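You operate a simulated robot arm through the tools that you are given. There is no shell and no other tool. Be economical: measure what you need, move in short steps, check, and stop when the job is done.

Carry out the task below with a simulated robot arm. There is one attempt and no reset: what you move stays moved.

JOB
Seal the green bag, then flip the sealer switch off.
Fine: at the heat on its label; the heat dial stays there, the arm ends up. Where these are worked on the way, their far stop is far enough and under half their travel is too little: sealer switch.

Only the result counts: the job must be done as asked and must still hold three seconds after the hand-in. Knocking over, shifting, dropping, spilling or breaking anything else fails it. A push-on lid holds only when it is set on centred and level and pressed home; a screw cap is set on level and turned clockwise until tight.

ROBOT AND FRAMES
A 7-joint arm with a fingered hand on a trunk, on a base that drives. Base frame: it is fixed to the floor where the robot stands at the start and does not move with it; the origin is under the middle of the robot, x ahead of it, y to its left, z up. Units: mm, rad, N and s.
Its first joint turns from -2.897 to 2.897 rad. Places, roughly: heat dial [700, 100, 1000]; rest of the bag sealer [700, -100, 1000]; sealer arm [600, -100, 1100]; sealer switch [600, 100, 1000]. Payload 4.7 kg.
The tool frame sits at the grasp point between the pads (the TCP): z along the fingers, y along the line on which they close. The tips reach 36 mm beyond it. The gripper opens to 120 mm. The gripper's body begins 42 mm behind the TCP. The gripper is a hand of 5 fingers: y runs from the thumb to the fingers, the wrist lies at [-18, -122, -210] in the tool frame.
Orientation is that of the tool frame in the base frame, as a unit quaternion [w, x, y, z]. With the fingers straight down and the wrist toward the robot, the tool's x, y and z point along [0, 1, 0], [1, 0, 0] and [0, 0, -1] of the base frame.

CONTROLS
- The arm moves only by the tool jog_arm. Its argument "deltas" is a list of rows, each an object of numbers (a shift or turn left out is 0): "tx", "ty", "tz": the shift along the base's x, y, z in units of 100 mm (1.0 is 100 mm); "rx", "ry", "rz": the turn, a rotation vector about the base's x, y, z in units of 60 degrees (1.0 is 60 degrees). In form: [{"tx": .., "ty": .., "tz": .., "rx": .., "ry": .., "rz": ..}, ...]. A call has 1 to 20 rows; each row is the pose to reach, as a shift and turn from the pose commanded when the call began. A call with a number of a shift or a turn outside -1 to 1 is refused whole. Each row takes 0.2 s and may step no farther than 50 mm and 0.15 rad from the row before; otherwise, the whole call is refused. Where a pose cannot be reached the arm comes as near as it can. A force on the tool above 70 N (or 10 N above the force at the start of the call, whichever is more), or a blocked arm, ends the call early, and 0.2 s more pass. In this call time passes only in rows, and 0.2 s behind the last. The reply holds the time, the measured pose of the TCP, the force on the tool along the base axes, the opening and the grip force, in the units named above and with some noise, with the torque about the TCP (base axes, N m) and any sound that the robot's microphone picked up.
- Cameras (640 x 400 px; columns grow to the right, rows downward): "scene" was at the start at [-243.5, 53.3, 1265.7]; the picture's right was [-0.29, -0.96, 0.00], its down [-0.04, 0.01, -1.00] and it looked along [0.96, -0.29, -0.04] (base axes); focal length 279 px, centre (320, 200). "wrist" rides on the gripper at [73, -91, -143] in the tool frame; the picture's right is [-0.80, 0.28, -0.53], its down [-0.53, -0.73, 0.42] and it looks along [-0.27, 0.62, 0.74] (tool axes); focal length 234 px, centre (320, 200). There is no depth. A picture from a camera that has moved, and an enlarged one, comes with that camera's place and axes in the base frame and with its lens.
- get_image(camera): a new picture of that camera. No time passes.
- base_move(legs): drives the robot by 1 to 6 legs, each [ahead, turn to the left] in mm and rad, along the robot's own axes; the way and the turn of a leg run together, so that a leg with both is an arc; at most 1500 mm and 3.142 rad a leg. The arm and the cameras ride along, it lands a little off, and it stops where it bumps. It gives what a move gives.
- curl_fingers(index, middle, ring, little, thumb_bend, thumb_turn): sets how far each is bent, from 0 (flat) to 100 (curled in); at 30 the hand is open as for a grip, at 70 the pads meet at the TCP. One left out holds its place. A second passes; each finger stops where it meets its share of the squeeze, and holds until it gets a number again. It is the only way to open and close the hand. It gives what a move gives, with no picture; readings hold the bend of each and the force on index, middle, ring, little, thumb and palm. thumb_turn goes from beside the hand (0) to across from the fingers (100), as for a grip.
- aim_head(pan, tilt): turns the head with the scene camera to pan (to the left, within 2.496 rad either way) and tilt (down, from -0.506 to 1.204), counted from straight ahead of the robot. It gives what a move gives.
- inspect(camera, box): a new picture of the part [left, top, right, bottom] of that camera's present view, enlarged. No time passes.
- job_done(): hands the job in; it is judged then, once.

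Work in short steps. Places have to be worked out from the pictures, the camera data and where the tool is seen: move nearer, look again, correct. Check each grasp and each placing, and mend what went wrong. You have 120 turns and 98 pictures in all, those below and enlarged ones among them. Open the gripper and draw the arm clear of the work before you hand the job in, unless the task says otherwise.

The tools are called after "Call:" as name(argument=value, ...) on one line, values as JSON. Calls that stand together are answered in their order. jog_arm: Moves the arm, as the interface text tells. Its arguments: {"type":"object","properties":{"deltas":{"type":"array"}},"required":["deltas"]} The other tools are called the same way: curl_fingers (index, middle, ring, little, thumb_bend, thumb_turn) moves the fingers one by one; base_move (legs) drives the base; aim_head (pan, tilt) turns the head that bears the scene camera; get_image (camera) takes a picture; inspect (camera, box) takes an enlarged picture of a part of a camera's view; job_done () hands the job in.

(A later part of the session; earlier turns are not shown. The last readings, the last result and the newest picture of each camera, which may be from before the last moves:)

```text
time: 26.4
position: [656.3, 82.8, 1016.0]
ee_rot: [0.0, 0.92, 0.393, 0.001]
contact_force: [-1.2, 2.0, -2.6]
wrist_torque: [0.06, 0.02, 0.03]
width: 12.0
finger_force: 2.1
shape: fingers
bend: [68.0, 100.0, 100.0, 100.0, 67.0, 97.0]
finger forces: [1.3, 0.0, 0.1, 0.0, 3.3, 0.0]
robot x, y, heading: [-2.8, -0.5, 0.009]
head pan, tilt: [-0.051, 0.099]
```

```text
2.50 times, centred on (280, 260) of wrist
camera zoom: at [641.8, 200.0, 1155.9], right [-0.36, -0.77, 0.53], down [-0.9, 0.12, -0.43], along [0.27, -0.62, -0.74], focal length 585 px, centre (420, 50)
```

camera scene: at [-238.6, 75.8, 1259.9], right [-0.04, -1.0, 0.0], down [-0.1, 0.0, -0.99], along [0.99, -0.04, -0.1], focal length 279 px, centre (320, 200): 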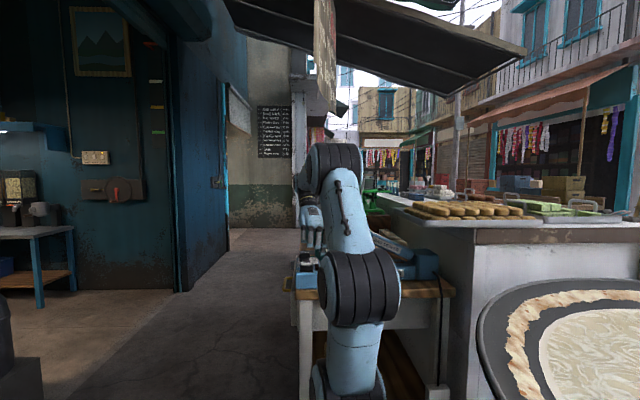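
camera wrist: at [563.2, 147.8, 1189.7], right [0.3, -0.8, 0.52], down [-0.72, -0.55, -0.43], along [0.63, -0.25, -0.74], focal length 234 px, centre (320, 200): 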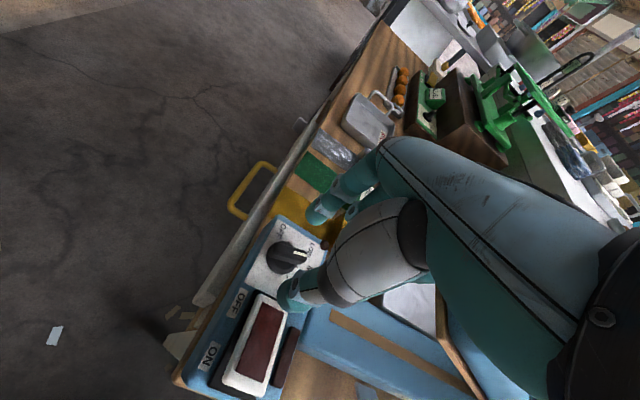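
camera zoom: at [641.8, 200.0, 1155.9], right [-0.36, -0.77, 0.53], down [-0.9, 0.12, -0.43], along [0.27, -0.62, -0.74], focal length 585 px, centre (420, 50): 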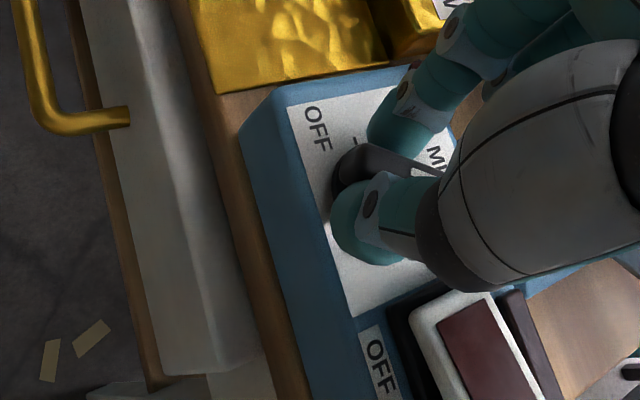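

Fin should be at ≈−134°. One degree more, release, raise and look.

Call:
jog_arm(deltas=[{"rz": -0.02}])

Call:
curl_fingers(index=56, thumb_bend=56)

Call:
jog_arm(deltas=[{"tz": 0.3}, {"tz": 0.7}, {"tz": 0.9, "rz": -0.12}, {"tz": 0.9, "rz": -0.25}, {"tz": 0.9, "rz": -0.37}])

Call:
inspect(camera="wrist", box=[170, 180, 330, 320])

```text
time: 26.8
position: [657.8, 84.3, 1016.3]
ee_rot: [0.001, 0.923, 0.384, 0.001]
contact_force: [-1.1, 0.6, -2.1]
wrist_torque: [0.04, 0.02, 0.02]
width: 12.1
finger_force: 1.8
shape: fingers
bend: [68.0, 100.0, 100.0, 100.0, 67.0, 97.0]
finger forces: [1.3, 0.0, 0.0, 0.0, 2.8, 0.1]
robot x, y, heading: [0.4, 2.9, 0.007]
head pan, tilt: [-0.051, 0.099]
```

```text
time: 27.8
position: [658.7, 84.0, 1015.4]
ee_rot: [0.001, 0.923, 0.384, 0.001]
contact_force: [-0.4, 0.3, 0.8]
wrist_torque: [-0.03, -0.01, -0.01]
width: 44.5
finger_force: 0.0
shape: fingers
bend: [56.0, 100.0, 100.0, 100.0, 56.0, 97.0]
finger forces: [0.0, 0.1, 0.0, 0.0, 0.0, 0.0]
robot x, y, heading: [-1.3, -1.2, 0.006]
head pan, tilt: [-0.051, 0.099]
```

```text
time: 29.0
position: [657.7, 84.3, 1105.9]
ee_rot: [0.002, 0.98, 0.197, 0.001]
contact_force: [-1.3, -0.1, -0.5]
wrist_torque: [0.04, -0.01, 0.0]
width: 44.4
finger_force: 0.0
shape: fingers
bend: [56.0, 100.0, 100.0, 100.0, 56.0, 97.0]
finger forces: [0.0, 0.0, 0.0, 0.0, 0.1, 0.0]
robot x, y, heading: [-4.1, -3.4, 0.009]
head pan, tilt: [-0.051, 0.099]
```

```text
2.86 times, centred on (250, 250) of wrist
camera zoom: at [688.7, 197.6, 1246.1], right [-0.63, -0.57, 0.52], down [-0.77, 0.47, -0.43], along [0.0, -0.68, -0.74], focal length 669 px, centre (520, 57)
```

zoom: 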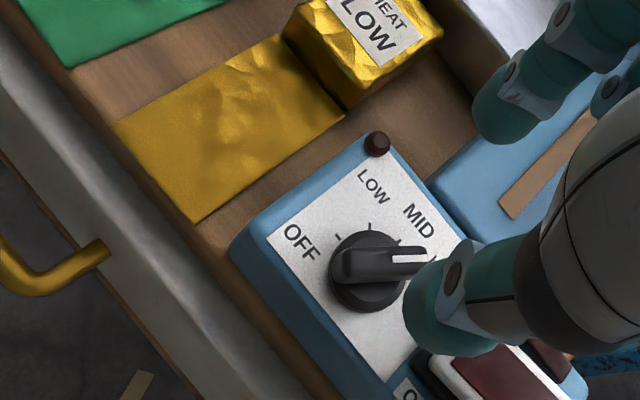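

Pointer appears near HIGH but is partly hidden. I close the pinch, move above the rocker's ON end (≈(567,83)) and look at the dial from there.

Call:
jog_arm(deltas=[{"tx": -0.4}, {"tx": -0.8, "ty": -0.05}, {"tx": -1.0, "ty": -0.05, "tz": -0.2}, {"tx": -1.0, "ty": -0.05, "tz": -0.5}])

Call:
curl_fingers(index=70, thumb_bend=70)

Call:
get_image(camera="wrist")

Call:
inspect(camera="scene", box=[280, 200, 340, 270])

```text
time: 30.0
position: [560.1, 78.3, 1054.2]
ee_rot: [0.0, 0.98, 0.199, 0.001]
contact_force: [-0.1, -1.3, -0.1]
wrist_torque: [0.04, 0.02, 0.03]
width: 44.5
finger_force: 0.1
shape: fingers
bend: [56.0, 100.0, 100.0, 100.0, 56.0, 98.0]
finger forces: [0.0, 0.1, 0.1, 0.0, 0.0, 0.2]
robot x, y, heading: [-4.7, 0.2, 0.007]
head pan, tilt: [-0.051, 0.099]
```

```text
time: 31.0
position: [560.8, 77.5, 1053.8]
ee_rot: [0.001, 0.98, 0.198, 0.0]
contact_force: [-0.1, 0.5, 0.4]
wrist_torque: [0.01, -0.03, -0.01]
width: 4.5
finger_force: 0.0
shape: fingers
bend: [70.0, 100.0, 100.0, 100.0, 70.0, 98.0]
finger forces: [0.1, 0.0, 0.0, 0.0, 0.1, 0.0]
robot x, y, heading: [0.8, -3.2, 0.005]
head pan, tilt: [-0.051, 0.099]
```

```text
60 pictures are left
camera wrist: at [591.3, 191.0, 1194.9], right [-0.63, -0.57, 0.52], down [-0.77, 0.47, -0.43], along [0.0, -0.68, -0.74], focal length 234 px, centre (320, 200)
```

wrist: 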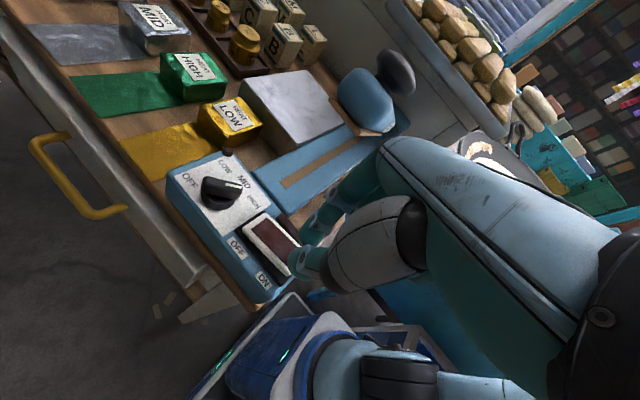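

```text
5.71 times, centred on (310, 235) of scene
camera zoom: at [-239.2, 73.4, 1260.0], right [-0.04, -1.0, 0.0], down [-0.1, 0.0, -0.99], along [0.99, -0.04, -0.1], focal length 1596 px, centre (377, 0)
```

zoom: 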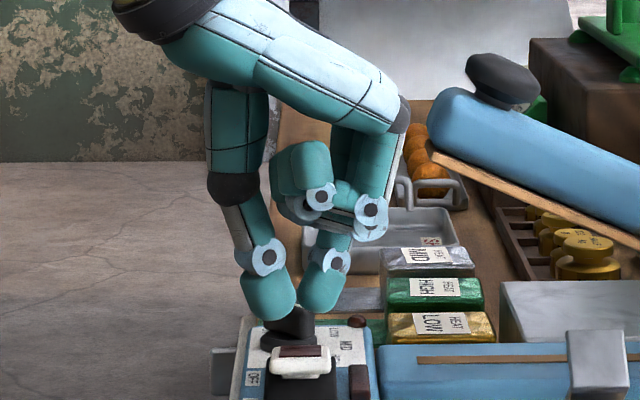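

Call:
inspect(camera="wrist", box=[160, 150, 320, 300])

```text
2.67 times, centred on (240, 225) of wrist
camera zoom: at [591.3, 191.0, 1194.9], right [-0.63, -0.57, 0.52], down [-0.77, 0.47, -0.43], along [0.0, -0.68, -0.74], focal length 624 px, centre (533, 133)
```

zoom: 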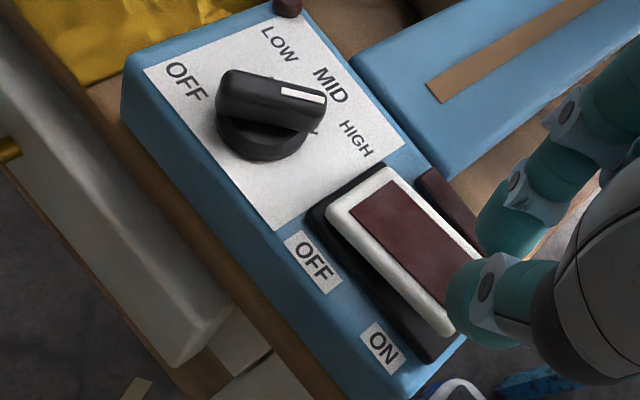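

The pointer is aligned with the HIGH tick. Now press the rocker's ON end gently.

Call:
jog_arm(deltas=[{"ty": -0.03, "tz": -0.15}, {"ty": -0.03, "tz": -0.25}, {"ty": -0.03, "tz": -0.32}, {"ty": -0.03, "tz": -0.38}])

Call:
inspect(camera="wrist", box=[180, 180, 340, 300])

```text
time: 32.0
position: [559.4, 76.1, 1023.1]
ee_rot: [0.0, 0.98, 0.198, 0.008]
contact_force: [-2.8, -7.6, 61.6]
wrist_torque: [0.16, -0.55, -0.08]
width: 0.7
finger_force: 31.3
shape: fingers
bend: [71.0, 100.0, 100.0, 100.0, 70.0, 98.0]
finger forces: [38.5, 0.1, 0.0, 0.1, 23.8, 0.1]
robot x, y, heading: [-1.5, -3.2, 0.008]
head pan, tilt: [-0.051, 0.099]
```

```text
3.33 times, centred on (260, 240) of wrist
camera zoom: at [588.2, 188.3, 1165.1], right [-0.64, -0.57, 0.51], down [-0.77, 0.47, -0.43], along [0.01, -0.67, -0.74], focal length 781 px, centre (520, 67)
```

zoom: 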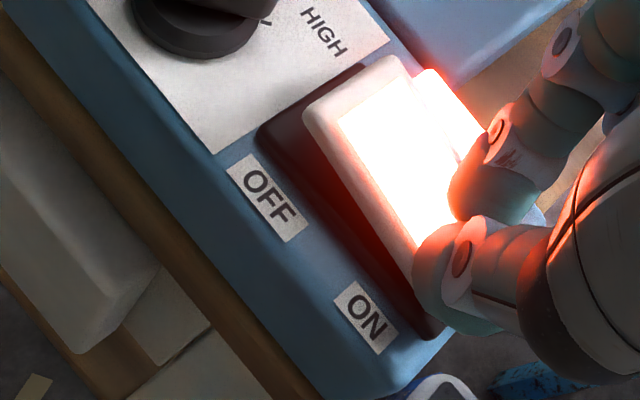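

The rocker is on, lamp lit. Raise and turn back to standard yaw, heading for the bags.

Call:
jog_arm(deltas=[{"tz": 0.3}, {"tz": 0.7}, {"tz": 1.0, "rz": 0.12}, {"tz": 1.0, "rz": 0.26}, {"tz": 1.0, "rz": 0.4}, {"tz": 1.0, "rz": 0.54}, {"tz": 1.0, "rz": 0.68}, {"tz": 1.0, "rz": 0.82}, {"tz": 1.0, "rz": 0.96}])

Call:
curl_fingers(index=48, middle=48, ring=48, little=48, thumb_bend=48)

Call:
jog_arm(deltas=[{"rz": 0.12, "tz": 0.3}, {"rz": 0.16, "tz": 0.6, "tx": 0.2}, {"rz": 0.16, "tz": 0.8, "tx": 0.6}, {"rz": 0.16, "tz": 0.8, "tx": 1.0}])

Call:
get_image(camera="wrist")

```text
time: 34.0
position: [558.6, 76.2, 1118.8]
ee_rot: [0.001, 0.763, 0.646, 0.001]
contact_force: [0.6, 0.5, -0.1]
wrist_torque: [0.01, 0.0, 0.03]
width: 3.6
finger_force: 0.1
shape: fingers
bend: [70.0, 100.0, 100.0, 100.0, 70.0, 97.0]
finger forces: [0.1, 0.0, 0.0, 0.0, 0.0, 0.1]
robot x, y, heading: [0.0, -1.9, 0.009]
head pan, tilt: [-0.051, 0.099]
```

```text
time: 35.0
position: [559.2, 75.6, 1117.6]
ee_rot: [0.0, 0.763, 0.646, 0.001]
contact_force: [0.6, -0.6, -0.4]
wrist_torque: [0.01, -0.01, 0.02]
width: 68.6
finger_force: 0.2
shape: fingers
bend: [48.0, 48.0, 48.0, 48.0, 48.0, 97.0]
finger forces: [0.1, 0.0, 0.1, 0.0, 0.0, 0.0]
robot x, y, heading: [2.8, 4.6, 0.008]
head pan, tilt: [-0.051, 0.099]
```

```text
time: 36.0
position: [659.2, 77.8, 1197.5]
ee_rot: [0.0, 0.707, 0.708, 0.002]
contact_force: [-0.4, -0.1, 0.9]
wrist_torque: [0.01, -0.02, -0.03]
width: 68.8
finger_force: 0.0
shape: fingers
bend: [48.0, 48.0, 48.0, 48.0, 48.0, 97.0]
finger forces: [0.0, 0.0, 0.0, 0.0, 0.0, 0.1]
robot x, y, heading: [-2.9, 1.1, 0.012]
head pan, tilt: [-0.051, 0.099]
```

```text
56 pictures are left
camera wrist: at [567.0, 150.3, 1338.5], right [0.28, -0.8, 0.53], down [-0.73, -0.53, -0.43], along [0.62, -0.26, -0.74], focal length 234 px, centre (320, 200)
```

wrist: 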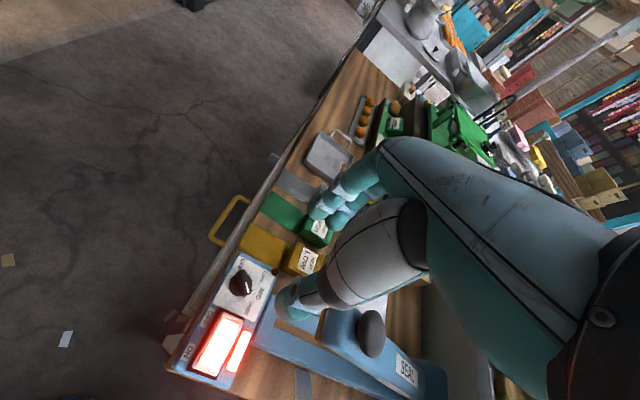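

Move above the green block (est. (824,-16)).

Call:
jog_arm(deltas=[{"tx": 0.35, "ty": -0.3}, {"tx": 0.7, "ty": -0.6}, {"tx": 1.0, "ty": -0.94}])

Call:
jog_arm(deltas=[{"tx": 0.3, "tz": -0.3}, {"tx": 0.65, "tz": -0.6}, {"tx": 0.65, "tz": -1.0}])

Call:
get_image(camera="wrist")

Call:
inspect(camera="scene", box=[270, 170, 410, 270])

```text
time: 36.8
position: [757.6, -19.2, 1198.1]
ee_rot: [0.001, 0.706, 0.708, 0.002]
contact_force: [0.2, 0.7, 0.7]
wrist_torque: [-0.04, -0.07, -0.03]
width: 68.9
finger_force: 0.0
shape: fingers
bend: [48.0, 48.0, 48.0, 48.0, 48.0, 98.0]
finger forces: [0.0, 0.0, 0.0, 0.0, 0.0, 0.0]
robot x, y, heading: [0.9, -1.2, 0.01]
head pan, tilt: [-0.051, 0.099]
```

```text
time: 37.6
position: [824.5, -22.1, 1097.1]
ee_rot: [0.0, 0.706, 0.708, 0.002]
contact_force: [-0.5, -0.4, 0.6]
wrist_torque: [-0.02, -0.06, 0.0]
width: 68.9
finger_force: 0.0
shape: fingers
bend: [48.0, 48.0, 48.0, 48.0, 48.0, 98.0]
finger forces: [0.0, 0.0, 0.0, 0.0, 0.0, 0.0]
robot x, y, heading: [1.0, -1.6, 0.006]
head pan, tilt: [-0.051, 0.099]
```

```text
55 pictures are left
camera wrist: at [731.8, 49.8, 1236.8], right [0.28, -0.8, 0.53], down [-0.73, -0.53, -0.43], along [0.62, -0.26, -0.74], focal length 234 px, centre (320, 200)
```

wrist: 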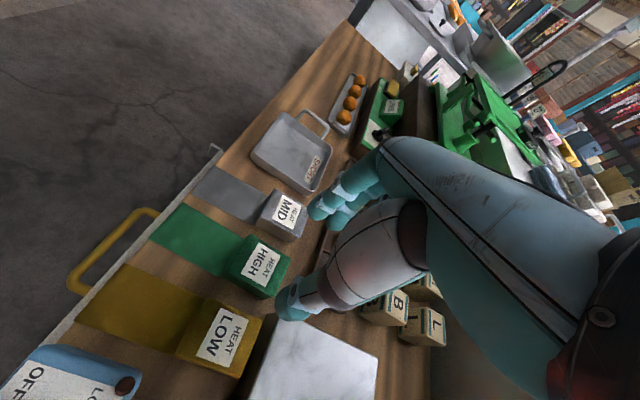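

```text
4.00 times, centred on (340, 220) of scene
camera zoom: at [-239.4, 73.4, 1259.9], right [-0.04, -1.0, 0.0], down [-0.1, 0.0, -1.0], along [0.99, -0.04, -0.1], focal length 1117 px, centre (240, 120)
```

zoom: 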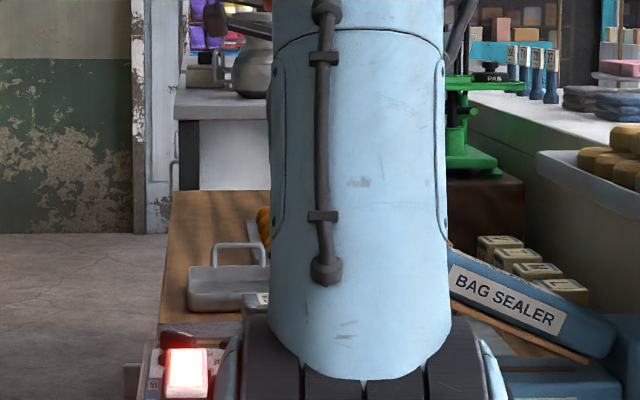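

Enlarge to locate the block's edges relative to the fingertips.

Call:
inspect(camera="wrist", box=[170, 170, 350, 340])

```text
2.35 times, centred on (260, 255) of wrist
camera zoom: at [731.8, 49.8, 1236.8], right [0.28, -0.8, 0.53], down [-0.73, -0.53, -0.43], along [0.62, -0.26, -0.74], focal length 551 px, centre (461, 71)
```

zoom: 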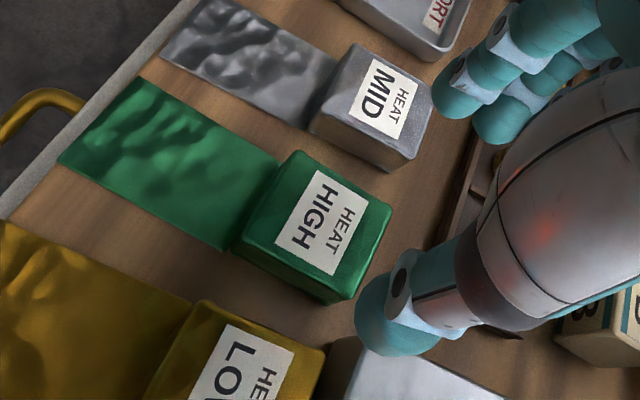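

Block top spans x≈803–853, y≈−35…23; gaps to neighbours ≈30 mm. I curl ring and little away and lower to just above the block to check alignment.

Call:
curl_fingers(ring=100, little=100)

Call:
jog_arm(deltas=[{"tx": 0.07, "ty": 0.13, "tz": -0.4}, {"tx": 0.07, "ty": 0.13, "tz": -0.8}])

Call:
get_image(camera="wrist")

Call:
inspect(camera="wrist", box=[210, 170, 380, 340])

```text
time: 38.6
position: [823.8, -22.5, 1095.8]
ee_rot: [0.001, 0.707, 0.708, 0.001]
contact_force: [0.3, -0.1, 0.3]
wrist_torque: [0.01, -0.03, 0.0]
width: 69.0
finger_force: 0.0
shape: fingers
bend: [48.0, 48.0, 100.0, 100.0, 48.0, 98.0]
finger forces: [0.0, 0.1, 0.0, 0.1, 0.0, 0.1]
robot x, y, heading: [-1.1, 2.5, 0.006]
head pan, tilt: [-0.051, 0.099]
```

```text
time: 39.2
position: [827.3, -7.9, 1015.2]
ee_rot: [0.001, 0.706, 0.708, 0.003]
contact_force: [0.0, 0.1, 1.2]
wrist_torque: [-0.03, -0.02, 0.01]
width: 68.8
finger_force: 0.0
shape: fingers
bend: [48.0, 48.0, 100.0, 100.0, 48.0, 98.0]
finger forces: [0.1, 0.1, 0.0, 0.0, 0.0, 0.1]
robot x, y, heading: [2.1, 0.8, 0.005]
head pan, tilt: [-0.051, 0.099]
```

```text
52 pictures are left
camera wrist: at [735.9, 64.2, 1156.4], right [0.28, -0.8, 0.53], down [-0.73, -0.53, -0.43], along [0.62, -0.26, -0.74], focal length 234 px, centre (320, 200)
```

wrist: 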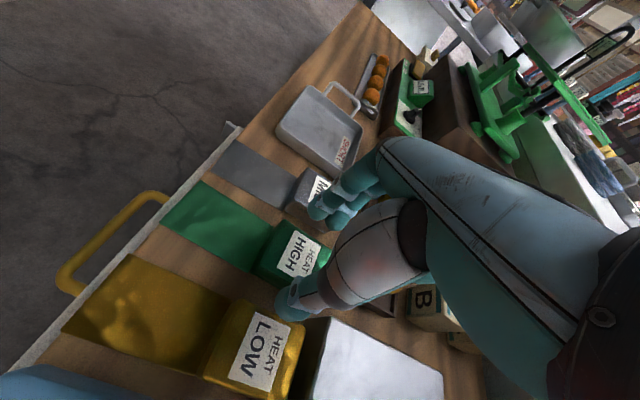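

```text
2.35 times, centred on (295, 255) of wrist
camera zoom: at [735.9, 64.2, 1156.4], right [0.28, -0.8, 0.53], down [-0.73, -0.53, -0.43], along [0.62, -0.26, -0.74], focal length 551 px, centre (379, 71)
```

zoom: 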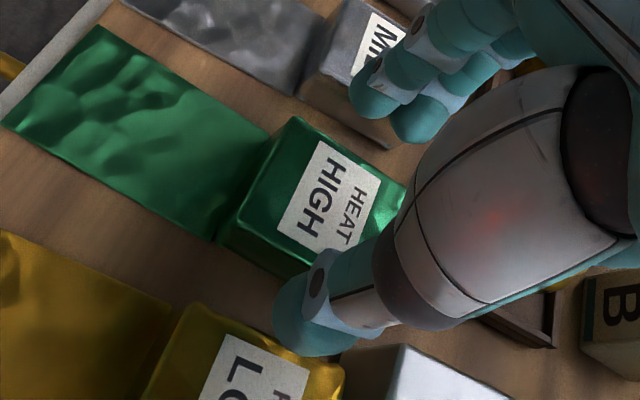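

Fingers are centred in y; shift +4 mm in x and descend along the block sides.

Call:
jog_arm(deltas=[{"tx": 0.04, "tz": -0.15}, {"tx": 0.04, "tz": -0.3}, {"tx": 0.04, "tz": -0.43}])

Call:
inspect(camera="wrist", box=[210, 170, 380, 340])

```text
time: 40.0
position: [832.3, -7.7, 972.3]
ee_rot: [0.0, 0.707, 0.707, 0.001]
contact_force: [-0.4, 0.0, 0.6]
wrist_torque: [-0.01, 0.0, 0.0]
width: 68.8
finger_force: 0.0
shape: fingers
bend: [48.0, 48.0, 100.0, 100.0, 48.0, 98.0]
finger forces: [0.1, 0.0, 0.0, 0.0, 0.1, 0.0]
robot x, y, heading: [-0.5, 0.8, 0.014]
head pan, tilt: [-0.051, 0.099]
```

```text
2.35 times, centred on (295, 255) of wrist
camera zoom: at [740.7, 65.3, 1112.8], right [0.28, -0.8, 0.52], down [-0.73, -0.53, -0.43], along [0.62, -0.26, -0.74], focal length 551 px, centre (379, 71)
```

zoom: 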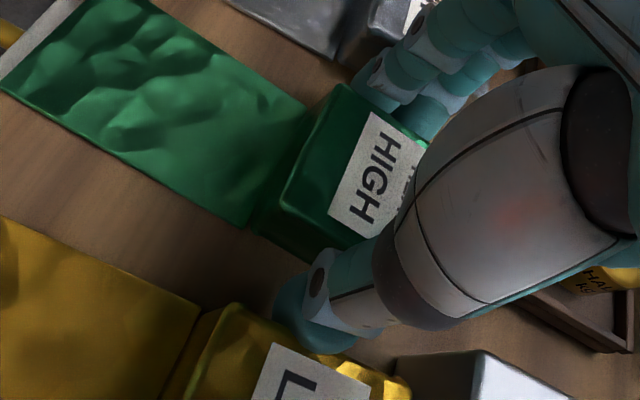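

Fingers straddle the block without contact. Grip.

Call:
curl_fingers(index=68, middle=68, thumb_bend=68)

Call:
jog_arm(deltas=[{"tz": 0.1}, {"tz": 0.3}, {"tz": 0.5}])

Call:
get_image(camera="wrist")

```text
time: 41.0
position: [833.6, -6.7, 973.0]
ee_rot: [0.0, 0.707, 0.707, 0.001]
contact_force: [0.4, 0.3, 0.7]
wrist_torque: [-0.03, 0.02, 0.03]
width: 56.3
finger_force: 15.5
shape: fingers
bend: [55.0, 58.0, 100.0, 100.0, 53.0, 96.0]
finger forces: [8.0, 7.7, 0.0, 0.0, 15.5, 0.0]
robot x, y, heading: [-3.7, 0.1, 0.007]
head pan, tilt: [-0.051, 0.099]
```

```text
time: 41.8
position: [834.0, -7.1, 1023.0]
ee_rot: [0.0, 0.706, 0.708, 0.002]
contact_force: [-0.1, -0.6, -1.4]
wrist_torque: [0.01, 0.02, -0.02]
width: 56.2
finger_force: 15.8
shape: fingers
bend: [55.0, 58.0, 100.0, 100.0, 53.0, 96.0]
finger forces: [8.2, 7.4, 0.0, 0.1, 15.6, 0.0]
robot x, y, heading: [-3.7, -0.1, 0.013]
head pan, tilt: [-0.051, 0.099]
```

```text
49 pictures are left
camera wrist: at [742.3, 67.3, 1164.2], right [0.28, -0.8, 0.52], down [-0.73, -0.53, -0.43], along [0.62, -0.26, -0.74], focal length 234 px, centre (320, 200)
```

wrist: 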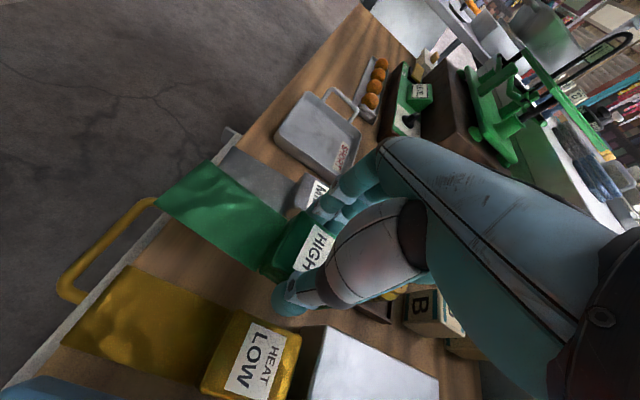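

Bag is held and level. Plate top ≈ z 971, x 690–790, y −46…−189. Plan: film must be swung under the raised sealer arm from the +y direction. First I raise and test at height that a +90° yaw is reachable.

Call:
jog_arm(deltas=[{"tz": 0.4}, {"tz": 0.8, "tx": -0.1, "ty": -0.1}, {"tz": 1.0, "tx": -0.3, "ty": -0.4}, {"tz": 1.0, "tx": -0.5, "ty": -0.8}, {"tz": 1.0, "tx": -0.64, "ty": -1.0}])

Call:
jog_arm(deltas=[{"tz": 0.4, "ty": -0.1}, {"tz": 0.8, "ty": -0.1}, {"tz": 0.9, "ty": -0.1, "rz": 0.13}, {"tz": 0.9, "ty": -0.1, "rz": 0.26}, {"tz": 0.9, "ty": -0.1, "rz": 0.39}, {"tz": 0.9, "ty": -0.1, "rz": 0.52}, {"tz": 0.9, "ty": -0.1, "rz": 0.65}, {"tz": 0.9, "ty": -0.1, "rz": 0.78}, {"tz": 0.9, "ty": -0.1, "rz": 0.9}])

Call:
jog_arm(deltas=[{"rz": 0.13}, {"rz": 0.26}, {"rz": 0.39}, {"rz": 0.5}, {"rz": 0.6}])

Call:
get_image(camera="wrist")

Call:
get_image(camera="scene")

```text
time: 43.0
position: [770.7, -103.7, 1124.5]
ee_rot: [-0.001, 0.706, 0.708, 0.001]
contact_force: [0.0, 0.6, -1.0]
wrist_torque: [0.02, -0.01, -0.01]
width: 56.3
finger_force: 15.1
shape: fingers
bend: [55.0, 58.0, 100.0, 100.0, 53.0, 96.0]
finger forces: [8.0, 7.4, 0.1, 0.0, 15.3, 0.0]
robot x, y, heading: [-0.1, -1.2, 0.015]
head pan, tilt: [-0.051, 0.099]
```

```text
time: 45.0
position: [769.0, -114.8, 1214.7]
ee_rot: [0.0, 0.307, 0.952, 0.002]
contact_force: [-0.8, 1.0, -1.0]
wrist_torque: [-0.02, -0.05, 0.02]
width: 56.2
finger_force: 15.1
shape: fingers
bend: [55.0, 58.0, 100.0, 100.0, 53.0, 96.0]
finger forces: [8.1, 7.3, 0.0, 0.0, 15.2, 0.0]
robot x, y, heading: [-3.3, -2.5, 0.009]
head pan, tilt: [-0.051, 0.099]
```

```text
time: 46.2
position: [768.8, -115.2, 1214.5]
ee_rot: [-0.001, -0.003, 1.0, 0.001]
contact_force: [-0.2, 0.2, -0.4]
wrist_torque: [0.01, -0.05, -0.01]
width: 56.2
finger_force: 15.6
shape: fingers
bend: [55.0, 58.0, 100.0, 100.0, 53.0, 96.0]
finger forces: [8.0, 7.3, 0.1, 0.1, 15.4, 0.0]
robot x, y, heading: [0.1, -3.3, 0.011]
head pan, tilt: [-0.051, 0.099]
```

```text
48 pictures are left
camera wrist: at [696.8, -206.4, 1355.6], right [0.8, 0.28, 0.53], down [0.53, -0.73, -0.43], along [0.26, 0.62, -0.74], focal length 234 px, centre (320, 200)
```

wrist: 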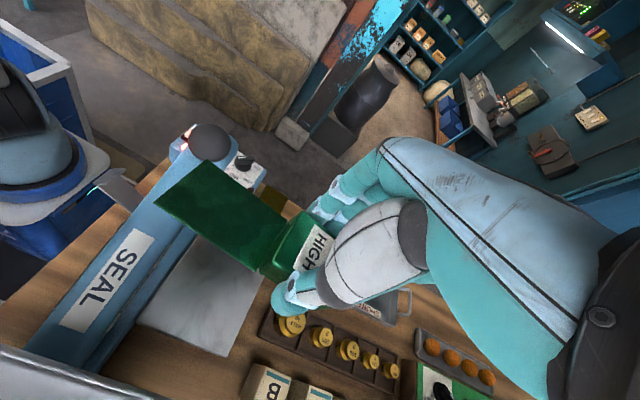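

```text
47 pictures are left
camera scene: at [-239.3, 73.3, 1260.0], right [-0.04, -1.0, 0.0], down [-0.1, 0.0, -1.0], along [0.99, -0.04, -0.1], focal length 279 px, centre (320, 200)
```

scene: 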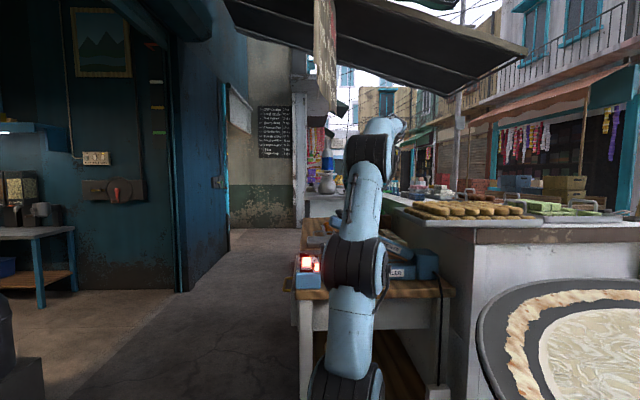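

+90° yaw is reachable. I unwind to ~+40° at height, shift to x≈777, then descend beside the sealer arm.

Call:
jog_arm(deltas=[{"rz": -0.13, "tx": 0.02}, {"rz": -0.26, "tx": 0.04}, {"rz": -0.39, "tx": 0.08}, {"rz": -0.52, "tx": 0.08}, {"rz": -0.65, "tx": 0.08}, {"rz": -0.78, "tx": 0.08}, {"rz": -0.86, "tx": 0.08}])

Call:
jog_arm(deltas=[{"tz": -0.35}, {"tz": -0.7}, {"tz": -1.0}])

Call:
get_image(camera="wrist")

```text
time: 47.8
position: [778.3, -114.4, 1214.0]
ee_rot: [-0.001, 0.435, 0.9, 0.001]
contact_force: [-0.2, -0.5, -1.4]
wrist_torque: [0.02, 0.0, -0.01]
width: 55.9
finger_force: 15.2
shape: fingers
bend: [55.0, 58.0, 100.0, 100.0, 53.0, 96.0]
finger forces: [8.0, 7.3, 0.0, 0.0, 15.3, 0.0]
robot x, y, heading: [2.8, -1.9, 0.009]
head pan, tilt: [-0.051, 0.099]
```

```text
time: 48.6
position: [780.4, -114.8, 1115.4]
ee_rot: [0.001, 0.435, 0.901, 0.001]
contact_force: [-0.6, -0.2, -1.0]
wrist_torque: [-0.03, -0.01, 0.0]
width: 56.0
finger_force: 15.1
shape: fingers
bend: [55.0, 58.0, 100.0, 100.0, 53.0, 96.0]
finger forces: [8.0, 7.1, 0.0, 0.0, 15.3, 0.1]
robot x, y, heading: [-0.9, -0.3, 0.014]
head pan, tilt: [-0.051, 0.099]
```

```text
46 pictures are left
camera wrist: at [663.2, -115.2, 1257.1], right [0.72, -0.46, 0.53], down [-0.24, -0.87, -0.43], along [0.65, 0.18, -0.74], focal length 234 px, centre (320, 200)
```

wrist: 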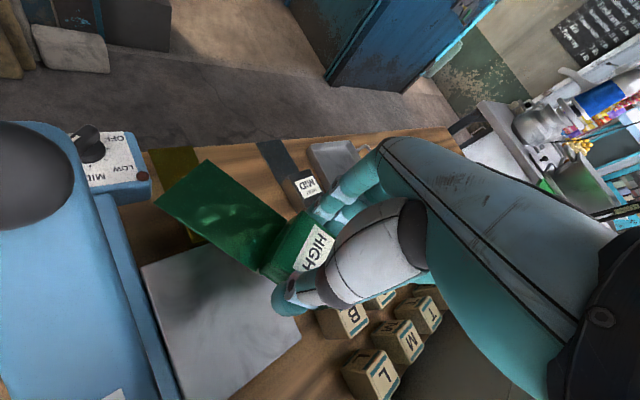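

Film is clear of the sealer arm. Descend 78 mm more.

Call:
jog_arm(deltas=[{"tz": -0.3}, {"tz": -0.6}, {"tz": -0.78}])

Call:
get_image(camera="wrist")

```text
time: 49.4
position: [778.0, -114.7, 1036.0]
ee_rot: [-0.001, 0.434, 0.901, 0.001]
contact_force: [-0.2, -1.0, -0.6]
wrist_torque: [-0.04, -0.05, 0.01]
width: 56.1
finger_force: 15.2
shape: fingers
bend: [55.0, 58.0, 100.0, 100.0, 53.0, 96.0]
finger forces: [8.0, 7.2, 0.0, 0.0, 15.3, 0.0]
robot x, y, heading: [1.6, -0.5, 0.009]
head pan, tilt: [-0.051, 0.099]
```

```text
45 pictures are left
camera wrist: at [660.4, -114.8, 1177.2], right [0.72, -0.46, 0.53], down [-0.24, -0.87, -0.43], along [0.65, 0.18, -0.74], focal length 234 px, centre (320, 200)
```

wrist: 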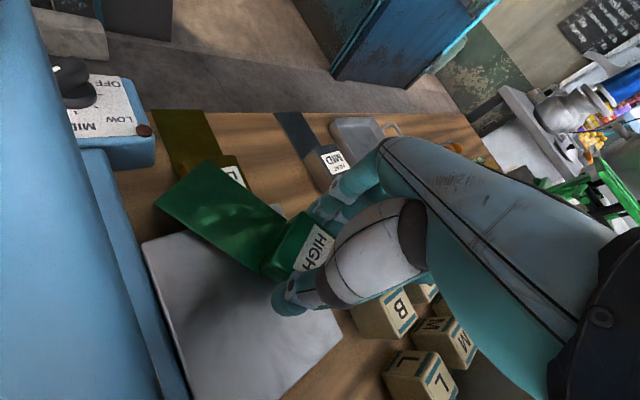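

Now swing the film under the arm: first half of the rotation with a shift toward x≈750.

Call:
jog_arm(deltas=[{"rz": 0.12, "tx": -0.04}, {"rz": 0.24, "tx": -0.1}, {"rz": 0.36, "tx": -0.16}, {"rz": 0.48, "tx": -0.22}])

Call:
get_image(camera="wrist")

```text
time: 50.4
position: [754.6, -114.8, 1037.6]
ee_rot: [0.0, 0.196, 0.981, 0.0]
contact_force: [0.4, -0.2, 0.1]
wrist_torque: [-0.03, 0.02, 0.0]
width: 55.9
finger_force: 15.1
shape: fingers
bend: [55.0, 58.0, 100.0, 100.0, 53.0, 96.0]
finger forces: [8.1, 7.1, 0.1, 0.0, 15.2, 0.0]
robot x, y, heading: [-1.4, -0.1, 0.008]
head pan, tilt: [-0.051, 0.099]
```

```text
44 pictures are left
camera wrist: at [653.1, -171.3, 1177.9], right [0.85, -0.05, 0.52], down [0.21, -0.88, -0.43], along [0.48, 0.47, -0.74], focal length 234 px, centre (320, 200)
```

wrist: 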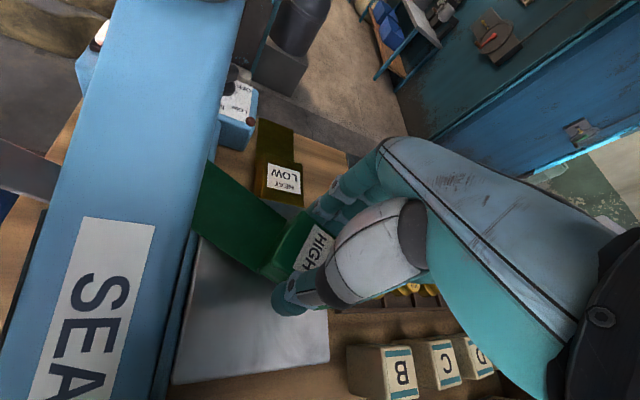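

The film passes under the arm without contact. Finish the rotation and shift.

Call:
jog_arm(deltas=[{"rz": 0.12, "tx": -0.08, "ty": -0.01}, {"rz": 0.25, "tx": -0.17, "ty": -0.02}, {"rz": 0.377, "tx": -0.27, "ty": -0.03}])

Call:
get_image(camera="wrist")

Call:
get_image(camera="scene")

```text
time: 51.2
position: [729.3, -117.1, 1037.9]
ee_rot: [0.0, -0.001, 1.0, 0.001]
contact_force: [-1.1, -0.3, -0.9]
wrist_torque: [-0.02, -0.06, 0.03]
width: 56.1
finger_force: 15.2
shape: fingers
bend: [55.0, 58.0, 100.0, 100.0, 53.0, 96.0]
finger forces: [8.0, 7.3, 0.0, 0.0, 15.2, 0.0]
robot x, y, heading: [-4.0, 0.5, 0.012]
head pan, tilt: [-0.051, 0.099]
```

```text
43 pictures are left
camera wrist: at [656.5, -209.3, 1178.9], right [0.8, 0.28, 0.52], down [0.53, -0.73, -0.43], along [0.26, 0.62, -0.74], focal length 234 px, centre (320, 200)
```

wrist: 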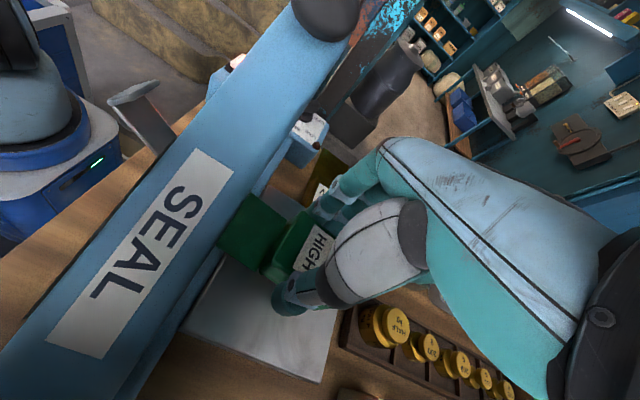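

```text
42 pictures are left
camera scene: at [-239.2, 73.3, 1260.0], right [-0.04, -1.0, 0.0], down [-0.1, 0.0, -0.99], along [0.99, -0.04, -0.1], focal length 279 px, centre (320, 200)
```

scene: 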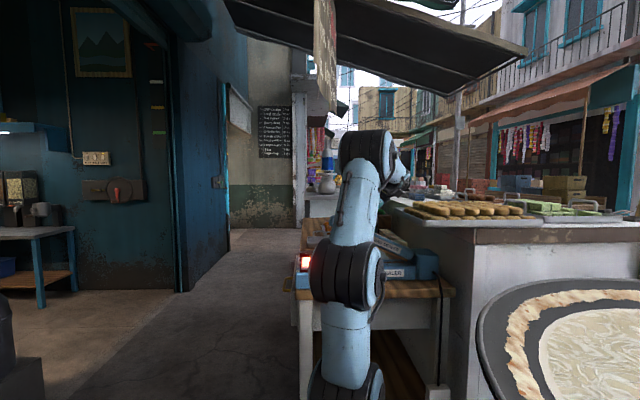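

Bag is in place above the plate, film under the arm. Lower in small steps until it rests.

Call:
jog_arm(deltas=[{"tz": -0.06}, {"tz": -0.12}, {"tz": -0.17}])

Call:
inspect(camera="wrist", box=[180, 160, 360, 340])

```text
time: 52.0
position: [729.9, -116.4, 1021.5]
ee_rot: [0.0, 0.0, 1.0, 0.001]
contact_force: [-1.8, -0.6, 6.3]
wrist_torque: [-0.01, -0.03, 0.02]
width: 56.2
finger_force: 15.4
shape: fingers
bend: [55.0, 59.0, 100.0, 100.0, 53.0, 96.0]
finger forces: [7.9, 7.6, 0.0, 0.0, 16.0, 0.1]
robot x, y, heading: [-1.7, 1.4, 0.008]
head pan, tilt: [-0.051, 0.099]
```

```text
2.22 times, centred on (270, 250) of wrist
camera zoom: at [656.9, -207.9, 1162.4], right [0.8, 0.28, 0.53], down [0.53, -0.73, -0.43], along [0.27, 0.62, -0.74], focal length 520 px, centre (431, 89)
```

zoom: 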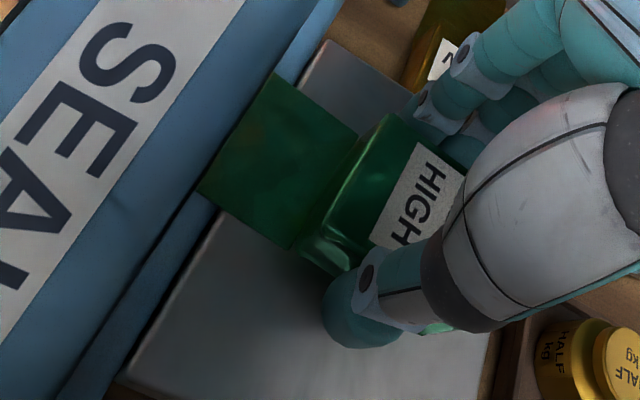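

Contact felt (≈7 N change); film spans x≈700→612 over the strip at ≈638. Release and rise.

Call:
curl_fingers(index=46, middle=46, thumb_bend=46)

Call:
jog_arm(deltas=[{"tz": 0.15}, {"tz": 0.4}, {"tz": 0.7}, {"tz": 1.0}])

Call:
get_image(camera="wrist")

```text
time: 53.0
position: [730.2, -117.0, 1021.1]
ee_rot: [-0.001, 0.0, 1.0, 0.001]
contact_force: [0.9, 0.6, -0.3]
wrist_torque: [-0.01, -0.01, -0.02]
width: 74.9
finger_force: 0.1
shape: fingers
bend: [46.0, 46.0, 100.0, 100.0, 46.0, 97.0]
finger forces: [0.0, 0.0, 0.0, 0.1, 0.1, 0.0]
robot x, y, heading: [4.1, 2.0, 0.008]
head pan, tilt: [-0.051, 0.099]
```

```text
time: 54.0
position: [729.4, -117.0, 1118.6]
ee_rot: [-0.002, 0.001, 1.0, 0.001]
contact_force: [0.6, -0.1, -0.7]
wrist_torque: [-0.02, 0.03, 0.0]
width: 74.7
finger_force: 0.0
shape: fingers
bend: [46.0, 46.0, 100.0, 100.0, 46.0, 97.0]
finger forces: [0.0, 0.0, 0.0, 0.1, 0.1, 0.0]
robot x, y, heading: [-1.1, 1.6, 0.008]
head pan, tilt: [-0.051, 0.099]
```

```text
40 pictures are left
camera wrist: at [656.6, -208.8, 1260.6], right [0.81, 0.28, 0.52], down [0.53, -0.73, -0.43], along [0.27, 0.62, -0.74], focal length 234 px, centre (320, 200)
```

wrist: 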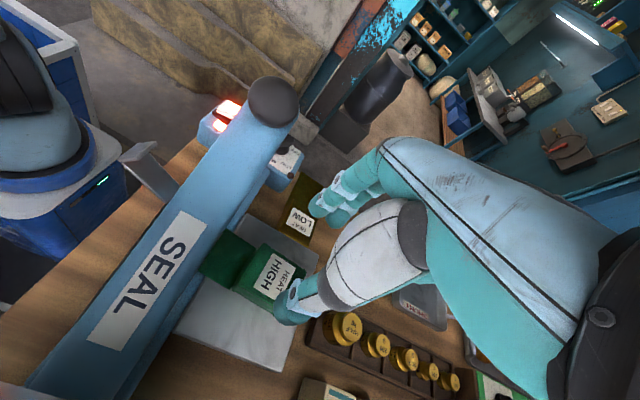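

The bag sits well. Next: raise, unwind to standard yaw, make a closed-finger fist tip and go above the arm's knob (≈(632,−31,1128)).

Call:
jog_arm(deltas=[{"tz": 0.4}, {"tz": 0.8}, {"tz": 1.0, "rz": -0.13}, {"tz": 1.0, "rz": -0.26}, {"tz": 1.0, "rz": -0.39}, {"tz": 1.0, "rz": -0.52}, {"tz": 1.0, "rz": -0.65}, {"tz": 1.0, "rz": -0.78}, {"tz": 1.0, "rz": -0.91}])

Call:
jog_arm(deltas=[{"rz": -0.13, "tx": -0.3, "ty": 0.3}, {"rz": -0.26, "tx": -0.6, "ty": 0.6}, {"rz": -0.39, "tx": -0.9, "ty": 0.85}, {"rz": -0.5, "tx": -0.97, "ty": 0.87}, {"rz": -0.59, "tx": -0.97, "ty": 0.87}])

Call:
curl_fingers(index=70, middle=70, ring=70, little=70, thumb_bend=70)

Call:
get_image(camera="wrist")

Call:
get_image(camera="scene")

```text
time: 56.0
position: [728.9, -118.7, 1219.5]
ee_rot: [-0.001, 0.459, 0.888, 0.001]
contact_force: [-0.4, -1.0, -1.1]
wrist_torque: [0.0, 0.01, 0.01]
width: 74.7
finger_force: 0.1
shape: fingers
bend: [46.0, 46.0, 100.0, 100.0, 46.0, 97.0]
finger forces: [0.1, 0.0, 0.1, 0.0, 0.0, 0.0]
robot x, y, heading: [-0.6, 2.1, 0.009]
head pan, tilt: [-0.051, 0.099]
```

```text
time: 57.2
position: [631.7, -31.8, 1220.8]
ee_rot: [0.0, 0.708, 0.706, 0.001]
contact_force: [-0.1, -0.5, 0.2]
wrist_torque: [0.0, 0.0, -0.01]
width: 75.0
finger_force: 0.0
shape: fingers
bend: [46.0, 46.0, 100.0, 100.0, 46.0, 98.0]
finger forces: [0.1, 0.0, 0.1, 0.0, 0.0, 0.2]
robot x, y, heading: [-3.5, -1.2, 0.006]
head pan, tilt: [-0.051, 0.099]
```

```text
time: 58.2
position: [631.8, -32.0, 1218.4]
ee_rot: [0.0, 0.707, 0.708, 0.002]
contact_force: [0.4, -0.2, 0.0]
wrist_torque: [0.01, -0.01, 0.0]
width: 4.4
finger_force: 0.0
shape: fingers
bend: [70.0, 70.0, 70.0, 70.0, 70.0, 98.0]
finger forces: [0.0, 0.0, 0.1, 0.1, 0.0, 0.0]
robot x, y, heading: [-0.9, -0.5, 0.011]
head pan, tilt: [-0.051, 0.099]
```

```text
39 pictures are left
camera wrist: at [539.3, 41.0, 1360.6], right [0.28, -0.8, 0.52], down [-0.73, -0.53, -0.43], along [0.62, -0.27, -0.74], focal length 234 px, centre (320, 200)
```

wrist: 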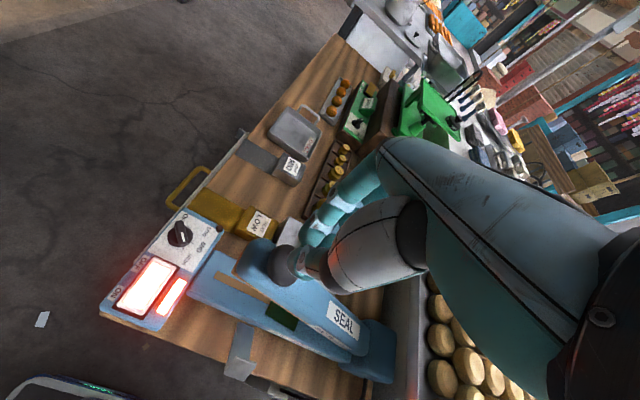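

```text
38 pictures are left
camera scene: at [-239.2, 73.4, 1260.0], right [-0.04, -1.0, 0.0], down [-0.1, 0.0, -0.99], along [0.99, -0.04, -0.1], focal length 279 px, centre (320, 200)
```

scene: 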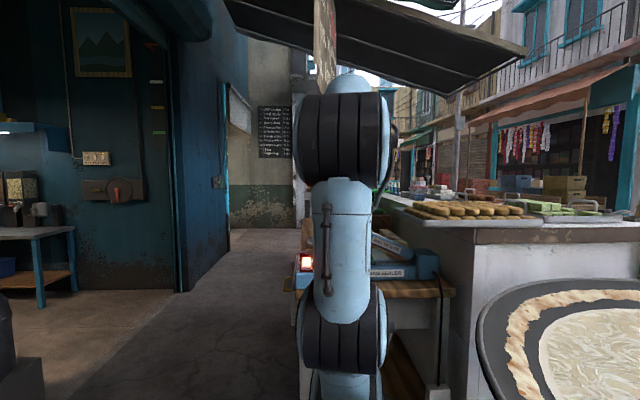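

Film crosses the strip and shows on the near side. I check the panel lamps and finger/knob alignment.

Call:
inspect(camera="wrist", box=[90, 190, 390, 370])

```text
2.13 times, centred on (240, 280) of wrist
camera zoom: at [539.3, 41.0, 1360.6], right [0.28, -0.8, 0.52], down [-0.73, -0.53, -0.43], along [0.62, -0.27, -0.74], focal length 500 px, centre (491, 29)
```

zoom: 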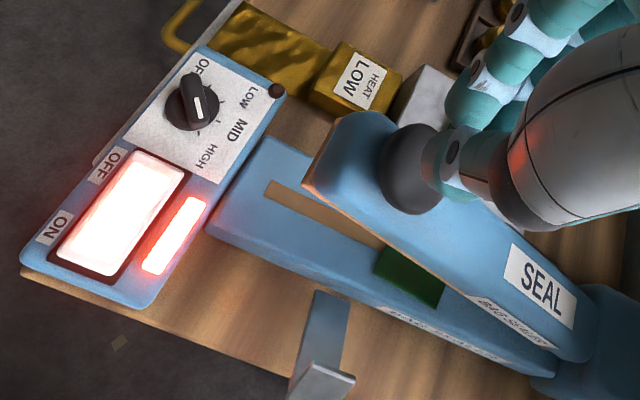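

Dial reads HIGH (−134°), heating lamps lit. Descend toward the knob.

Call:
jog_arm(deltas=[{"tz": -0.3}, {"tz": -0.5}, {"tz": -0.58}, {"tz": -0.66, "ty": 0.01}])

Call:
get_image(camera="wrist")

```text
time: 59.2
position: [630.6, -31.0, 1152.0]
ee_rot: [0.0, 0.707, 0.707, 0.001]
contact_force: [0.2, 0.0, 2.3]
wrist_torque: [0.01, 0.0, -0.01]
width: 3.6
finger_force: 0.8
shape: fingers
bend: [70.0, 70.0, 70.0, 70.0, 70.0, 98.0]
finger forces: [1.3, 0.0, 0.1, 0.0, 0.0, 0.0]
robot x, y, heading: [-0.5, 0.6, 0.003]
head pan, tilt: [-0.051, 0.099]
```

```text
36 pictures are left
camera wrist: at [538.7, 42.3, 1293.6], right [0.28, -0.8, 0.53], down [-0.73, -0.53, -0.43], along [0.62, -0.27, -0.74], focal length 234 px, centre (320, 200)
```

wrist: 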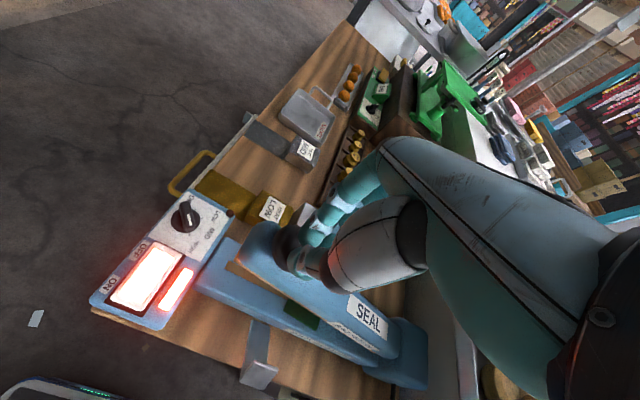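

Contact with the knob at z≈1152. Push down along the arc.

Call:
jog_arm(deltas=[{"tz": -0.12, "ty": 0.06}, {"tz": -0.24, "ty": 0.12}, {"tz": -0.36, "ty": 0.17}, {"tz": -0.48, "ty": 0.22}, {"tz": -0.6, "ty": 0.26}])

Call:
get_image(camera="wrist")

```text
time: 60.4
position: [631.0, -4.6, 1094.7]
ee_rot: [0.0, 0.707, 0.707, 0.002]
contact_force: [0.2, -0.4, 1.7]
wrist_torque: [0.03, -0.01, 0.02]
width: 3.6
finger_force: 1.4
shape: fingers
bend: [70.0, 70.0, 70.0, 70.0, 70.0, 98.0]
finger forces: [1.5, 0.0, 0.1, 0.0, 0.0, 0.0]
robot x, y, heading: [-0.8, 1.7, 0.01]
head pan, tilt: [-0.051, 0.099]
```

```text
35 pictures are left
camera wrist: at [539.8, 68.2, 1235.1], right [0.28, -0.81, 0.52], down [-0.73, -0.53, -0.43], along [0.62, -0.27, -0.74], focal length 234 px, centre (320, 200)
```

wrist: 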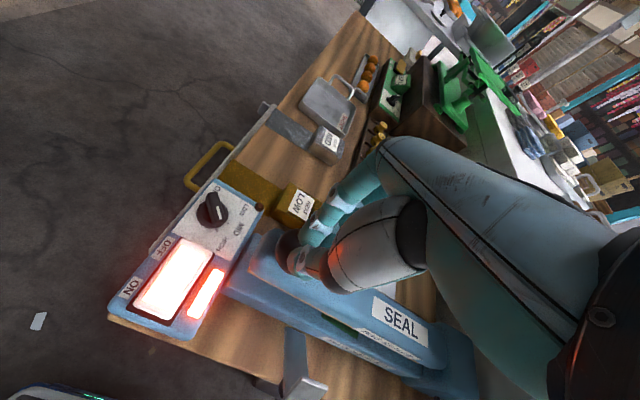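

The arm follows smoothly. Continue down until it closes.

Call:
jog_arm(deltas=[{"tz": -0.1, "ty": 0.03}, {"tz": -0.2, "ty": 0.06}, {"tz": -0.28, "ty": 0.08}, {"tz": -0.34, "ty": 0.09}, {"tz": -0.4, "ty": 0.1}])

Call:
get_image(camera="wrist")

```text
time: 61.4
position: [633.4, 3.3, 1075.8]
ee_rot: [0.012, 0.708, 0.706, 0.012]
contact_force: [-1.8, -1.0, 12.4]
wrist_torque: [0.05, 0.03, 0.02]
width: 2.3
finger_force: 6.6
shape: fingers
bend: [70.0, 70.0, 70.0, 70.0, 69.0, 98.0]
finger forces: [8.0, 2.6, 0.0, 0.1, 3.4, 0.0]
robot x, y, heading: [-1.9, -2.7, 0.01]
head pan, tilt: [-0.051, 0.099]
stopped in row 4: the force on the tool passed its limit at 78 N (the readings are from after the stop); the commanded pose is now the measured one
```

```text
34 pictures are left
camera wrist: at [537.2, 76.4, 1212.5], right [0.26, -0.81, 0.53], down [-0.72, -0.53, -0.45], along [0.64, -0.27, -0.72], focal length 234 px, centre (320, 200)
```

wrist: 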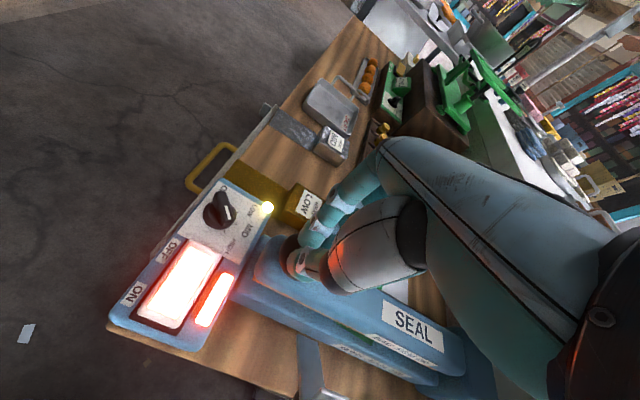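

The round lamp lit: the arm is down and sealing. Hold with a light push for 2 s.

Call:
jog_arm(deltas=[{"tz": -0.02}, {"tz": -0.03}, {"tz": -0.03}, {"tz": -0.03}, {"tz": -0.03}, {"tz": -0.03}, {"tz": -0.03}, {"tz": -0.03}])

Call:
inspect(camera="wrist", box=[100, 150, 460, 390])

```text
time: 63.2
position: [632.9, 3.0, 1073.7]
ee_rot: [0.012, 0.708, 0.706, 0.013]
contact_force: [4.0, 0.1, 52.0]
wrist_torque: [0.37, -0.24, -0.07]
width: 2.7
finger_force: 25.6
shape: fingers
bend: [71.0, 71.0, 70.0, 70.0, 69.0, 98.0]
finger forces: [33.9, 5.6, 0.0, 0.1, 12.6, 0.0]
robot x, y, heading: [-4.5, -0.1, 0.009]
head pan, tilt: [-0.051, 0.099]
```

```text
1.67 times, centred on (280, 270) of wrist
camera zoom: at [536.8, 76.5, 1211.2], right [0.26, -0.81, 0.53], down [-0.72, -0.53, -0.45], along [0.65, -0.27, -0.71], focal length 390 px, centre (387, 83)
```

zoom: 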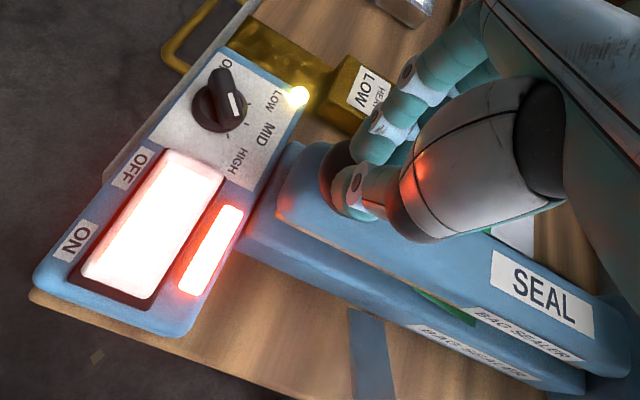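

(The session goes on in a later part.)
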